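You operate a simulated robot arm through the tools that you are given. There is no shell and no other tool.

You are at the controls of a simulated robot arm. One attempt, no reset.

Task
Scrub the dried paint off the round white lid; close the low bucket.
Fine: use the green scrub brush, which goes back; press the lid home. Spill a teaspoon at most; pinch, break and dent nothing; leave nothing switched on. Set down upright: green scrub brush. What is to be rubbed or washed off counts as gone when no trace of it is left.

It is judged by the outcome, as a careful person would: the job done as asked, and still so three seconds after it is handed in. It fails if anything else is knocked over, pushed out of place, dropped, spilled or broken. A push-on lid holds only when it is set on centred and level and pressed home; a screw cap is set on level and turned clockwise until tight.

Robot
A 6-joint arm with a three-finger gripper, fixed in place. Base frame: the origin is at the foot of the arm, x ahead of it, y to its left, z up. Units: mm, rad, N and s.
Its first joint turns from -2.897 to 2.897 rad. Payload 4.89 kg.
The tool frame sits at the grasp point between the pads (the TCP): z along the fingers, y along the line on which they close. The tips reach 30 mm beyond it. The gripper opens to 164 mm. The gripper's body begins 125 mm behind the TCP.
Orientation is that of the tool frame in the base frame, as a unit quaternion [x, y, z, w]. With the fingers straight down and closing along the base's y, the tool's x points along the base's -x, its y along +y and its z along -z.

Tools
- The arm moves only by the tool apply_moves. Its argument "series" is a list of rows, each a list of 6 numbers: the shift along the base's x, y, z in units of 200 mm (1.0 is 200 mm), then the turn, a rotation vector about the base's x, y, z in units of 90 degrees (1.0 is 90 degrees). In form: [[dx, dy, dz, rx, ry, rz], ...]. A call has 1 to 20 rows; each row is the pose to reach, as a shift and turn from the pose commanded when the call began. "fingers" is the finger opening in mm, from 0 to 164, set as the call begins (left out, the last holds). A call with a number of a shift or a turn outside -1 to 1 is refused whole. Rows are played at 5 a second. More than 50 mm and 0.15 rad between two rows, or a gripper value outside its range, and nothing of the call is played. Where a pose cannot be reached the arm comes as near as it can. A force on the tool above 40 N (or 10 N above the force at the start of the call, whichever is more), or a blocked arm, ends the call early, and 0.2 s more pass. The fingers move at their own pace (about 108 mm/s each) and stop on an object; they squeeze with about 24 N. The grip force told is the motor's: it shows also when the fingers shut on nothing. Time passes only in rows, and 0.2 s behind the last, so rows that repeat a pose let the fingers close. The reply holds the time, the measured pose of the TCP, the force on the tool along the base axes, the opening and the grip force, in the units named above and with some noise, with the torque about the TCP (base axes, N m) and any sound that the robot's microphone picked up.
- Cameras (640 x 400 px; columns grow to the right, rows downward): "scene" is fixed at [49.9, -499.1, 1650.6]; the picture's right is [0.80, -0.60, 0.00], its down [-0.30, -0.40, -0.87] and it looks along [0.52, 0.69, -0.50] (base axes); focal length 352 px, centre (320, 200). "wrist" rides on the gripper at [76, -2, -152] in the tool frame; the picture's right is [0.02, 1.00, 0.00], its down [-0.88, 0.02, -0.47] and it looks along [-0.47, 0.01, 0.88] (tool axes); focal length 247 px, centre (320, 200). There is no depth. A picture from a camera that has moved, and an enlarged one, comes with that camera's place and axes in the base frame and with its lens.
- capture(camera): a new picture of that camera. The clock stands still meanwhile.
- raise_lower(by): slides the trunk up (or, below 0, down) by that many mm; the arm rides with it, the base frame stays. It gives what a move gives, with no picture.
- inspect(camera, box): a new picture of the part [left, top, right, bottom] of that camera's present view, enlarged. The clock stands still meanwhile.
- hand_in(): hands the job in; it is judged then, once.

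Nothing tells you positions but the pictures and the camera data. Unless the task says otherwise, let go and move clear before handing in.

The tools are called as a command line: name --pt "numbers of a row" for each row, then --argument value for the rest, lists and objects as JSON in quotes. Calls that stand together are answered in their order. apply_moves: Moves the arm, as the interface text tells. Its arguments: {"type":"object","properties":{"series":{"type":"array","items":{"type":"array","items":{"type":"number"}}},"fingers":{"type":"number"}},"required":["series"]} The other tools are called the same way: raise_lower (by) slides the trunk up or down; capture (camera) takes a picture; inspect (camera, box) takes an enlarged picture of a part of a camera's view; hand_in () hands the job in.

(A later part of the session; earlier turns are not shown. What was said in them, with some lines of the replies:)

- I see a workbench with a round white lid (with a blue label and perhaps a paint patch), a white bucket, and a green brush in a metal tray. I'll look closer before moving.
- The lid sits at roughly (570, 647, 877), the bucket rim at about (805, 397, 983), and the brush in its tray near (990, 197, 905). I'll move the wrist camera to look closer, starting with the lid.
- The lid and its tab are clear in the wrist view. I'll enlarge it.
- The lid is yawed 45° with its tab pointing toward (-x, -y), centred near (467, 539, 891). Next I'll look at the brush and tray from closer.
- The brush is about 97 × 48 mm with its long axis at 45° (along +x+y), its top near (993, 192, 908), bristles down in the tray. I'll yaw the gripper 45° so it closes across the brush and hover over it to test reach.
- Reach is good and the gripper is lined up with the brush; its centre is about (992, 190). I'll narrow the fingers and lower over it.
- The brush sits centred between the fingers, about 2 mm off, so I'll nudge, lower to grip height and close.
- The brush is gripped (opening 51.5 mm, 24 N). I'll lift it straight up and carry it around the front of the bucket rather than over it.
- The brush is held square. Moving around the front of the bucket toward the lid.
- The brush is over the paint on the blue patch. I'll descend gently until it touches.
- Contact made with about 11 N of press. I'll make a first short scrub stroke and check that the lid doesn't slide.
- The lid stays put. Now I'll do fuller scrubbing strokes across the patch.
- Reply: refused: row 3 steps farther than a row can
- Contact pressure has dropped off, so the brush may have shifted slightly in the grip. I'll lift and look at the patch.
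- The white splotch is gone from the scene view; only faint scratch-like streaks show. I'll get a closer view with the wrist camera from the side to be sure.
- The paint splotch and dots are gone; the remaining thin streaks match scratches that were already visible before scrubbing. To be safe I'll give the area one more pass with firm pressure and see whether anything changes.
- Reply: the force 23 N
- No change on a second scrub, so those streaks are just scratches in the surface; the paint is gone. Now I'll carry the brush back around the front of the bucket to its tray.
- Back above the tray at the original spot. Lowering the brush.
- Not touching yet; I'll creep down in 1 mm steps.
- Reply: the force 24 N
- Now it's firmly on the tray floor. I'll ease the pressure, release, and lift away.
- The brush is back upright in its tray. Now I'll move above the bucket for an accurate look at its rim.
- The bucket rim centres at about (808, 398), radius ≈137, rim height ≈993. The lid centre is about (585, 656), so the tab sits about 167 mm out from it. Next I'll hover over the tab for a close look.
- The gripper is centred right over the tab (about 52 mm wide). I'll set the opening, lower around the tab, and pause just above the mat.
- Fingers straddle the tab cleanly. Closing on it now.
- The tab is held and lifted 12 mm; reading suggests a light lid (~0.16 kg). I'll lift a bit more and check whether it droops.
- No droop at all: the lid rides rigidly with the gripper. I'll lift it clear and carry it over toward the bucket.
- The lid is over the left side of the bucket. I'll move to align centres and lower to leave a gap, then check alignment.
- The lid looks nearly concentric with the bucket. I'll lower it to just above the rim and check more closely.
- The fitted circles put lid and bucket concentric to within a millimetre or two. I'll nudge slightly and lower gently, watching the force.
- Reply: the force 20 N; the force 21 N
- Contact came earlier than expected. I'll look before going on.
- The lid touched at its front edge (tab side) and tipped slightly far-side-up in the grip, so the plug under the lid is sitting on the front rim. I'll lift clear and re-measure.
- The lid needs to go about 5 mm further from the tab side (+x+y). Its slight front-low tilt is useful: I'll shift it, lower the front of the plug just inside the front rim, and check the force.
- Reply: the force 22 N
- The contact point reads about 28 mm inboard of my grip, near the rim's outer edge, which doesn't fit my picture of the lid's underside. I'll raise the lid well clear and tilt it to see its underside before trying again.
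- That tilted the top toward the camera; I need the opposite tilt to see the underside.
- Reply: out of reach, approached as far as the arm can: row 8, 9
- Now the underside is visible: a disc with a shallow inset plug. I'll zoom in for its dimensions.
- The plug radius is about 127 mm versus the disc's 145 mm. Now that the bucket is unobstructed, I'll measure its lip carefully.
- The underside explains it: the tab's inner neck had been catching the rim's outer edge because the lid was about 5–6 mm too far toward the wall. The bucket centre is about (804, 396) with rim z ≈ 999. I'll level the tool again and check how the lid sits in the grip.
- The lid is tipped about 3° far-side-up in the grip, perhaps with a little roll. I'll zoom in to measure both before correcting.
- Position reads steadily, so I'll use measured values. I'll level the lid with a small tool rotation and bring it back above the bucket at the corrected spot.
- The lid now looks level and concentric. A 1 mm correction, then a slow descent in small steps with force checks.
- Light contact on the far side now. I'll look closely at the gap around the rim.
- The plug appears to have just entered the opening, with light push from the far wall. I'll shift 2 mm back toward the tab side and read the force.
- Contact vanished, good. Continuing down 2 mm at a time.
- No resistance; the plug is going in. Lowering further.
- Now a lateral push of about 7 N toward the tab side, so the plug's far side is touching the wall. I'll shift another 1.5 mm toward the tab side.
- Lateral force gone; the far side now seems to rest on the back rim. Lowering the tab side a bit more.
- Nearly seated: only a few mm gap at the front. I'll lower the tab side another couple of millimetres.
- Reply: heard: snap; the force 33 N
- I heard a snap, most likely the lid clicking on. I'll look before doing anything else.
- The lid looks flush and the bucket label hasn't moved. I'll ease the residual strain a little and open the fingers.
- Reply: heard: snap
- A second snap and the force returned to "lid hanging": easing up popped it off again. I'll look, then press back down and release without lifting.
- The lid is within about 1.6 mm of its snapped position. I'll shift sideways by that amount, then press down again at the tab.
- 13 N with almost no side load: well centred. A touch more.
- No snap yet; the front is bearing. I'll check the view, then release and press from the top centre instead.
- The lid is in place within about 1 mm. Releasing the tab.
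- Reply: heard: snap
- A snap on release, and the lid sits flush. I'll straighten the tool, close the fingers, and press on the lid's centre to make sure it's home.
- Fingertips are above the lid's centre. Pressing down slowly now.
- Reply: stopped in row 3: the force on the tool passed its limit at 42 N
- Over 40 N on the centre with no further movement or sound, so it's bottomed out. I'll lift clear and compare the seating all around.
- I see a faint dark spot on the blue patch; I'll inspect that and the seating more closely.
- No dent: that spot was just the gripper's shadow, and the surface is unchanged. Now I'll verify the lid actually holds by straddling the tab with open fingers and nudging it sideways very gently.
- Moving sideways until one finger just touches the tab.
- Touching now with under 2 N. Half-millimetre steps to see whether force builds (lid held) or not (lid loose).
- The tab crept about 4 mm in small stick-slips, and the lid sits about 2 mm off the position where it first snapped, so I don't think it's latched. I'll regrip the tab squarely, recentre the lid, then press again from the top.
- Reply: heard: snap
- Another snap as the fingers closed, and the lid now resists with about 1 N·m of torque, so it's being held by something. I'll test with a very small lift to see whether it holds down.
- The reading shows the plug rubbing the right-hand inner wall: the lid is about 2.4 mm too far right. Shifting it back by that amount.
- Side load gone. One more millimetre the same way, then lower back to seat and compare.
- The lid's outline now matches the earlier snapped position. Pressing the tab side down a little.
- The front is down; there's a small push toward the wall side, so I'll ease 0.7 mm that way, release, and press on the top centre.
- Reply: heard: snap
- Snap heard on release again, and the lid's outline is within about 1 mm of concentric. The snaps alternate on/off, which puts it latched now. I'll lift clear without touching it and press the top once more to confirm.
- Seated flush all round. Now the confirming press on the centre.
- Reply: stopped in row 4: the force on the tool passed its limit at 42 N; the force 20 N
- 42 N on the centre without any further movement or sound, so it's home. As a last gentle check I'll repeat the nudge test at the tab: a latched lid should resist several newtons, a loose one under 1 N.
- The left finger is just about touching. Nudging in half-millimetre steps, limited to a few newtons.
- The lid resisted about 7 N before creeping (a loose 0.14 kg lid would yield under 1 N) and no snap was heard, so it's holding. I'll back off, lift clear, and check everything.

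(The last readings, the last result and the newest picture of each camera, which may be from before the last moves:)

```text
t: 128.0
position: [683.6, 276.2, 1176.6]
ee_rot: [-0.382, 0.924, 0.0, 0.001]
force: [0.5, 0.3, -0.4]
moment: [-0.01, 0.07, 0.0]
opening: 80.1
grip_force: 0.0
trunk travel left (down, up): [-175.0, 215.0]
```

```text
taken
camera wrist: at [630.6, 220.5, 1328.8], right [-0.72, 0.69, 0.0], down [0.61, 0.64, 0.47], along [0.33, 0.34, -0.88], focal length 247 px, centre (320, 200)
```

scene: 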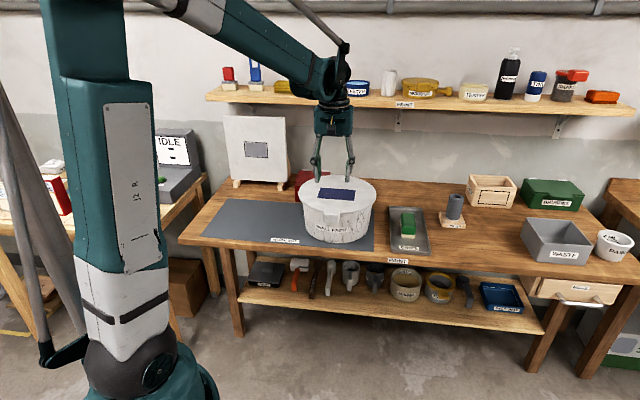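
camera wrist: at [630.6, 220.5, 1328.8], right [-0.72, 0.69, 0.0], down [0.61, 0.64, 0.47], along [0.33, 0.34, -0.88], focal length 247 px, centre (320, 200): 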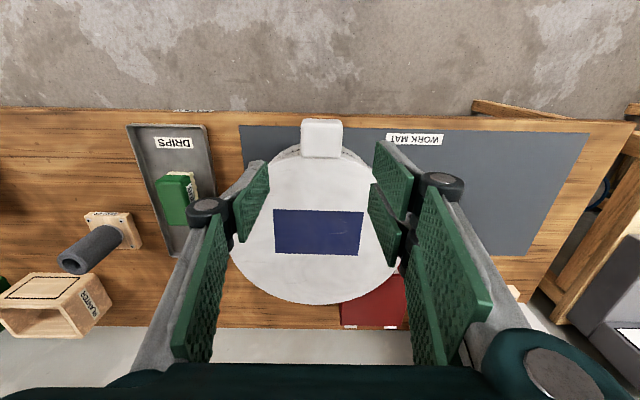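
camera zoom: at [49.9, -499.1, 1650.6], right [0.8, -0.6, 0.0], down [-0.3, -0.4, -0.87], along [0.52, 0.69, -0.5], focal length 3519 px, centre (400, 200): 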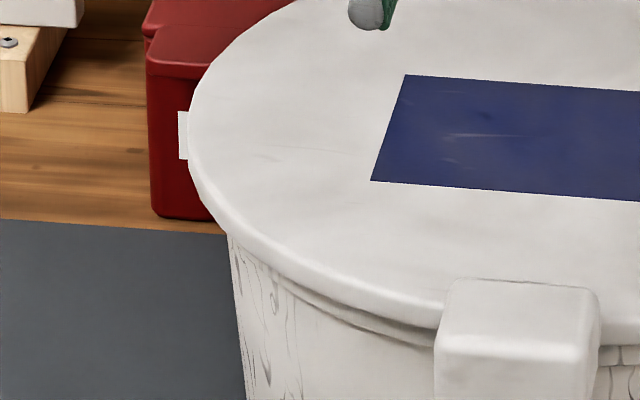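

The lid sits concentric and level on the bucket, the brush is upright in its tray, and nothing else has moved. One last press on the centre to be sure it's fully home after the nudge.

apply_moves --fingers 0 --pt "0.15 0.15 0 0 0 0" --pt "0.3 0.3 0 0 0 0" --pt "0.45 0.45 0 0 0 0" --pt "0.6 0.59 0 0 0 0" --pt "0.6 0.59 -0.2 0 0 0" --pt "0.6 0.59 -0.4 0 0 0" --pt "0.6 0.59 -0.58 0 0 0" --pt "0.6 0.59 -0.655 0 0 0" --pt "0.6 0.59 -0.655 0 0 0"

apply_moves --pt "0 0 -0.01 0 0 0" --pt "0 0 -0.018 0 0 0" --pt "0 0 -0.024 0 0 0" --pt "0 0 -0.027 0 0 0" --pt "0 0 -0.027 0 0 0"

```text
t: 130.0
position: [806.6, 392.4, 1046.7]
ee_rot: [-0.383, 0.924, -0.001, 0.001]
force: [0.1, -0.1, 0.7]
moment: [0.0, 0.0, 0.0]
opening: 0.2
grip_force: 23.9
trunk travel left (down, up): [-175.0, 215.0]
```

```text
t: 131.2
position: [803.9, 392.8, 1041.2]
ee_rot: [-0.383, 0.924, 0.0, 0.001]
force: [0.0, 0.0, 0.3]
moment: [0.01, 0.01, -0.01]
opening: 0.1
grip_force: 24.0
trunk travel left (down, up): [-175.0, 215.0]
```

apply_moves --pt "0 0 -0.005 0 0 0" --pt "0 0 -0.008 0 0 0" --pt "0 0 -0.011 0 0 0" --pt "0 0 -0.011 0 0 0"

```text
t: 132.1
position: [805.9, 392.4, 1041.3]
ee_rot: [-0.383, 0.924, 0.0, 0.002]
force: [-2.9, 0.3, 19.5]
moment: [-0.12, 0.26, -0.03]
opening: 6.1
grip_force: 24.5
trunk travel left (down, up): [-175.0, 215.0]
stopped in row 4: the force on the tool passed its limit at 42 N (the readings are from after the stop); the commanded pose is now the measured one
```

Same height, solid, no further sound: the lid is home. Retreating to a clear position for a final look.

apply_moves --pt "0 0 0.1 0 0 0" --pt "0 0 0.3 0 0 0" --pt "0 0 0.5 0 0 0" --pt "0 0 0.7 0 0 0" --pt "-0.1 -0.05 0.9 0 0 0" --pt "-0.25 -0.12 1.0 0 0 0" --pt "-0.45 -0.2 1.0 0 0 0" --pt "-0.65 -0.3 1.0 0 0 0" --pt "-0.85 -0.4 1.0 0 0 0"

apply_moves --fingers 100 --pt "-0.2 0 0.1 0 0 0" --pt "-0.4 0 0.2 0 0 0" --pt "-0.6 0 0.3 0 0 0" --pt "-0.6 0 0.3 0 0 0"

capture --camera "scene"

inspect --camera "scene" --box '[280, 160, 450, 265]'

inspect --camera "scene" --box '[296, 172, 380, 224]'

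capture --camera "wrist"

```text
t: 134.1
position: [634.1, 312.5, 1240.2]
ee_rot: [-0.384, 0.924, -0.001, 0.002]
force: [1.3, 0.6, -1.2]
moment: [-0.13, 0.25, -0.02]
opening: 0.3
grip_force: 23.6
trunk travel left (down, up): [-175.0, 215.0]
```

```text
t: 135.1
position: [513.3, 312.5, 1299.2]
ee_rot: [-0.383, 0.924, -0.001, 0.002]
force: [-1.7, -0.5, 1.4]
moment: [0.13, -0.17, -0.01]
opening: 100.4
grip_force: 0.1
trunk travel left (down, up): [-175.0, 215.0]
```

```text
taken
```

scene: 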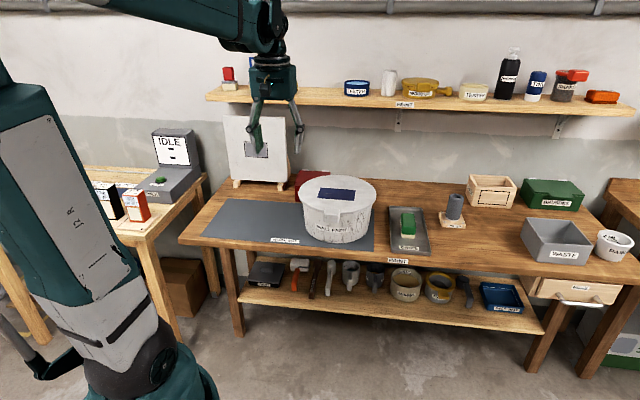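

```text
3.76 times, centred on (365, 212) of scene
camera zoom: at [49.9, -499.1, 1650.6], right [0.8, -0.6, 0.0], down [-0.3, -0.4, -0.87], along [0.52, 0.69, -0.5], focal length 1325 px, centre (151, 153)
```

zoom: 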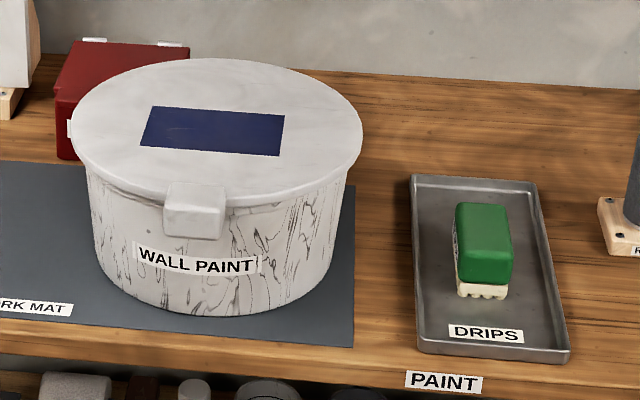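

```text
7.62 times, centred on (338, 198) of scene
camera zoom: at [49.9, -499.1, 1650.6], right [0.8, -0.6, 0.0], down [-0.3, -0.4, -0.87], along [0.52, 0.69, -0.5], focal length 2681 px, centre (183, 215)
```

zoom: 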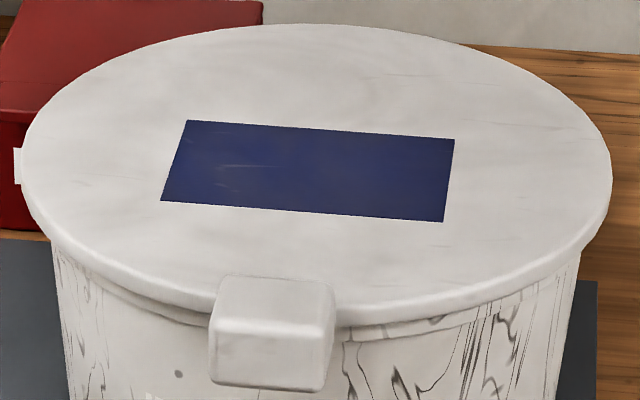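

```text
taken
camera wrist: at [459.4, 256.8, 1450.7], right [-0.72, 0.69, 0.0], down [0.61, 0.64, 0.48], along [0.33, 0.34, -0.88], focal length 247 px, centre (320, 200)
```

wrist: 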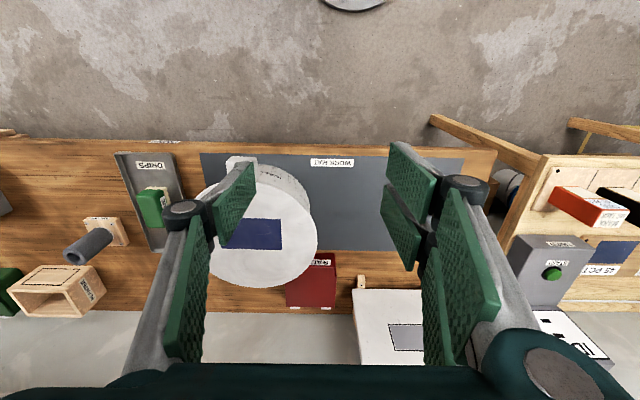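

Everything looks right. For certainty that the lid is level and home at the far side too, I'll press lightly at the back and front of the lid and compare contact heights.

apply_moves --fingers 0 --pt "0.2 0.08 0 0 0 0" --pt "0.4 0.16 0 0 0 0" --pt "0.6 0.24 0 0 0 0" --pt "0.8 0.32 0 0 0 0" --pt "1.0 0.4 0 0 0 0"

apply_moves --pt "0.2 0.07 -0.1 0 0 0" --pt "0.4 0.14 -0.2 0 0 0" --pt "0.6 0.21 -0.3 0 0 0" --pt "0.75 0.3 -0.45 0 0 0" --pt "0.76 0.33 -0.6 0 0 0" --pt "0.76 0.33 -0.8 0 0 0" --pt "0.76 0.33 -0.8 0 0 0"

capture --camera "wrist"

capture --camera "scene"

```text
t: 136.3
position: [715.2, 393.5, 1300.4]
ee_rot: [-0.383, 0.924, -0.001, 0.002]
force: [-1.6, -0.8, 1.5]
moment: [0.12, -0.24, 0.0]
opening: 0.1
grip_force: 23.7
trunk travel left (down, up): [-175.0, 215.0]
```

```text
t: 137.9
position: [866.7, 459.6, 1137.6]
ee_rot: [-0.383, 0.924, 0.001, 0.003]
force: [0.0, -0.1, -0.1]
moment: [-0.02, -0.03, 0.01]
opening: 0.1
grip_force: 24.3
trunk travel left (down, up): [-175.0, 215.0]
```

```text
taken
camera wrist: at [813.5, 405.0, 1289.2], right [-0.72, 0.69, 0.0], down [0.61, 0.64, 0.48], along [0.33, 0.34, -0.88], focal length 247 px, centre (320, 200)
```

wrist: 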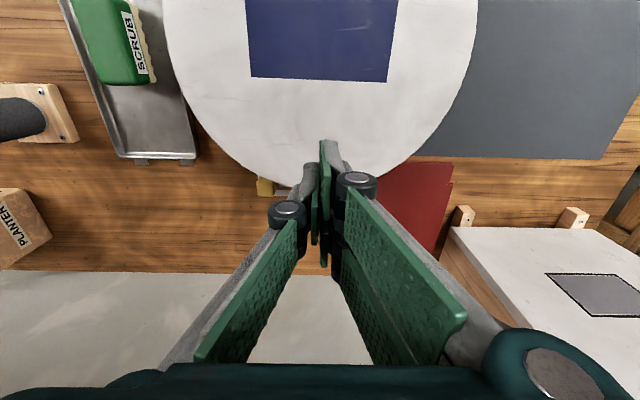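

```text
taken
```

scene: 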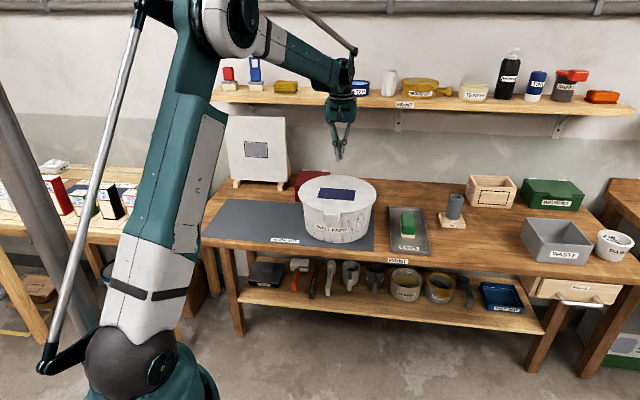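

apply_moves --pt "0 0 -0.2 0 0 0" --pt "0 0 -0.4 0 0 0" --pt "0 0 -0.455 0 0 0" --pt "0 0 -0.465 0 0 0" --pt "0 0 -0.475 0 0 0"

apply_moves --pt "0 0 -0.004 0 0 0" --pt "0 0 -0.008 0 0 0" --pt "0 0 -0.008 0 0 0"

```text
t: 139.1
position: [867.6, 459.4, 1044.5]
ee_rot: [-0.382, 0.924, -0.001, 0.002]
force: [0.9, -0.4, 0.3]
moment: [-0.02, 0.01, 0.03]
opening: 0.0
grip_force: 23.7
trunk travel left (down, up): [-175.0, 215.0]
```

```text
t: 139.9
position: [866.6, 459.4, 1041.9]
ee_rot: [-0.383, 0.924, -0.001, 0.003]
force: [-0.4, 1.3, 0.7]
moment: [0.01, -0.01, -0.01]
opening: 0.0
grip_force: 24.0
trunk travel left (down, up): [-175.0, 215.0]
```

apply_moves --pt "0 0 -0.003 0 0 0" --pt "0 0 -0.006 0 0 0" --pt "0 0 -0.006 0 0 0"

```text
t: 140.7
position: [866.8, 459.3, 1041.3]
ee_rot: [-0.382, 0.924, 0.0, 0.002]
force: [0.1, -0.8, 0.0]
moment: [-0.01, -0.02, 0.01]
opening: 0.0
grip_force: 24.3
trunk travel left (down, up): [-175.0, 215.0]
```

apply_moves --pt "0 0 -0.003 0 0 0" --pt "0 0 -0.006 0 0 0" --pt "0 0 -0.006 0 0 0"

```text
t: 141.5
position: [866.6, 458.8, 1039.6]
ee_rot: [-0.382, 0.924, 0.0, 0.001]
force: [0.2, -1.6, 10.3]
moment: [-0.17, 0.14, 0.01]
opening: 6.1
grip_force: 24.1
trunk travel left (down, up): [-175.0, 215.0]
```

The far side contacts at the same height as the centre (about 1040), so the lid is level and fully down. Retreating for good.

apply_moves --pt "0 0 0.1 0 0 0" --pt "0 0 0.3 0 0 0" --pt "0 0 0.5 0 0 0" --pt "0 0 0.7 0 0 0" --pt "-0.1 -0.05 0.9 0 0 0" --pt "-0.25 -0.12 1.0 0 0 0" --pt "-0.45 -0.2 1.0 0 0 0" --pt "-0.65 -0.3 1.0 0 0 0" --pt "-0.85 -0.4 1.0 0 0 0" --pt "-1.0 -0.5 1.0 0 0 0"

apply_moves --fingers 100 --pt "-0.2 -0.05 0.1 0 0 0" --pt "-0.4 -0.1 0.2 0 0 0" --pt "-0.6 -0.15 0.3 0 0 0" --pt "-0.6 -0.15 0.3 0 0 0"

capture --camera "scene"

inspect --camera "scene" --box '[280, 160, 450, 265]'

inspect --camera "scene" --box '[296, 172, 380, 224]'

```text
t: 143.7
position: [666.3, 358.9, 1241.7]
ee_rot: [-0.382, 0.924, 0.0, 0.001]
force: [0.9, 0.6, -0.4]
moment: [-0.09, 0.2, -0.01]
opening: 0.1
grip_force: 24.7
trunk travel left (down, up): [-175.0, 215.0]
```

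```text
t: 144.7
position: [546.3, 326.3, 1300.4]
ee_rot: [-0.383, 0.924, 0.0, 0.002]
force: [-1.3, -0.4, 0.5]
moment: [0.13, -0.26, 0.03]
opening: 100.0
grip_force: 0.0
trunk travel left (down, up): [-175.0, 215.0]
```

```text
taken
```

scene: 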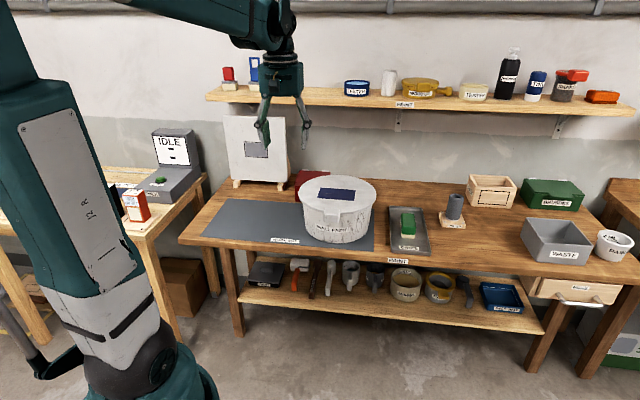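

```text
3.76 times, centred on (365, 212) of scene
camera zoom: at [49.9, -499.1, 1650.6], right [0.8, -0.6, 0.0], down [-0.3, -0.4, -0.87], along [0.52, 0.69, -0.5], focal length 1325 px, centre (151, 153)
```

zoom: 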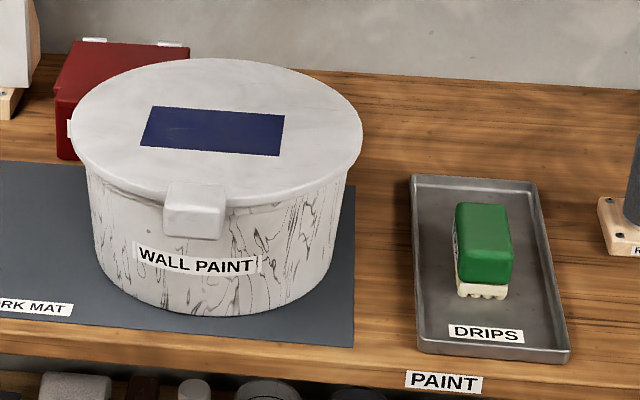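

```text
7.62 times, centred on (338, 198) of scene
camera zoom: at [49.9, -499.1, 1650.6], right [0.8, -0.6, 0.0], down [-0.3, -0.4, -0.87], along [0.52, 0.69, -0.5], focal length 2681 px, centre (183, 215)
```

zoom: 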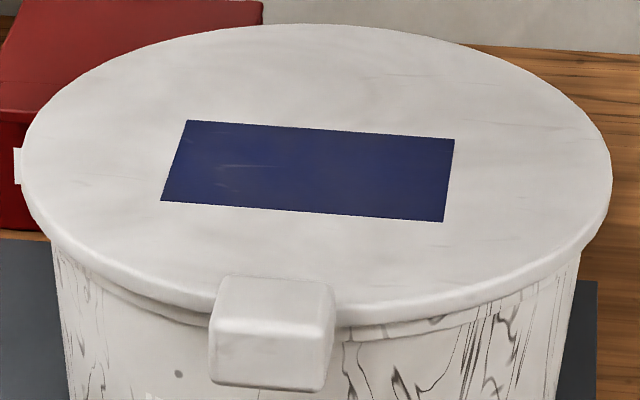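

The lid is clean and seated level on the bucket, the brush stands upright in its tray, and nothing else has moved or spilled. The arm is clear, so I'm handing in.

hand_in

```text
The job is handed in.
```

The paint is scrubbed off the lid, the bucket is closed, and the job is handed in. The one thing I couldn't confirm outright is that the lid is latched.

- **Lid cleaning:** I used the green brush and none of the white splotch or its dots is left. The faint streaks still on the blue patch did not change on a second scrub. The main one was there before I started, so I took them all for scratches.
- **Brush:** it is back upright in its tray, in its original spot.
- **Closing the bucket:** the lid took several tries to seat.
  - The first two tries caught on the rim.
  - On the next try it snapped on, then popped off when I eased up. It came loose once more when I regripped it to check and recentre it.
- **How the lid sits now:** it snapped again when I released it the last time. I then pressed its centre twice, past 40 N each time, and it did not move further. The centre and far side are at the same height.
- **Does it hold:** it took about 7 N of sideways push before it crept a little, far more than a loose lid should. I did not do a full pull test, because gripping it had already loosened it once.

Nothing was spilled, dented or knocked over that I could see, and the arm is clear of the bench.
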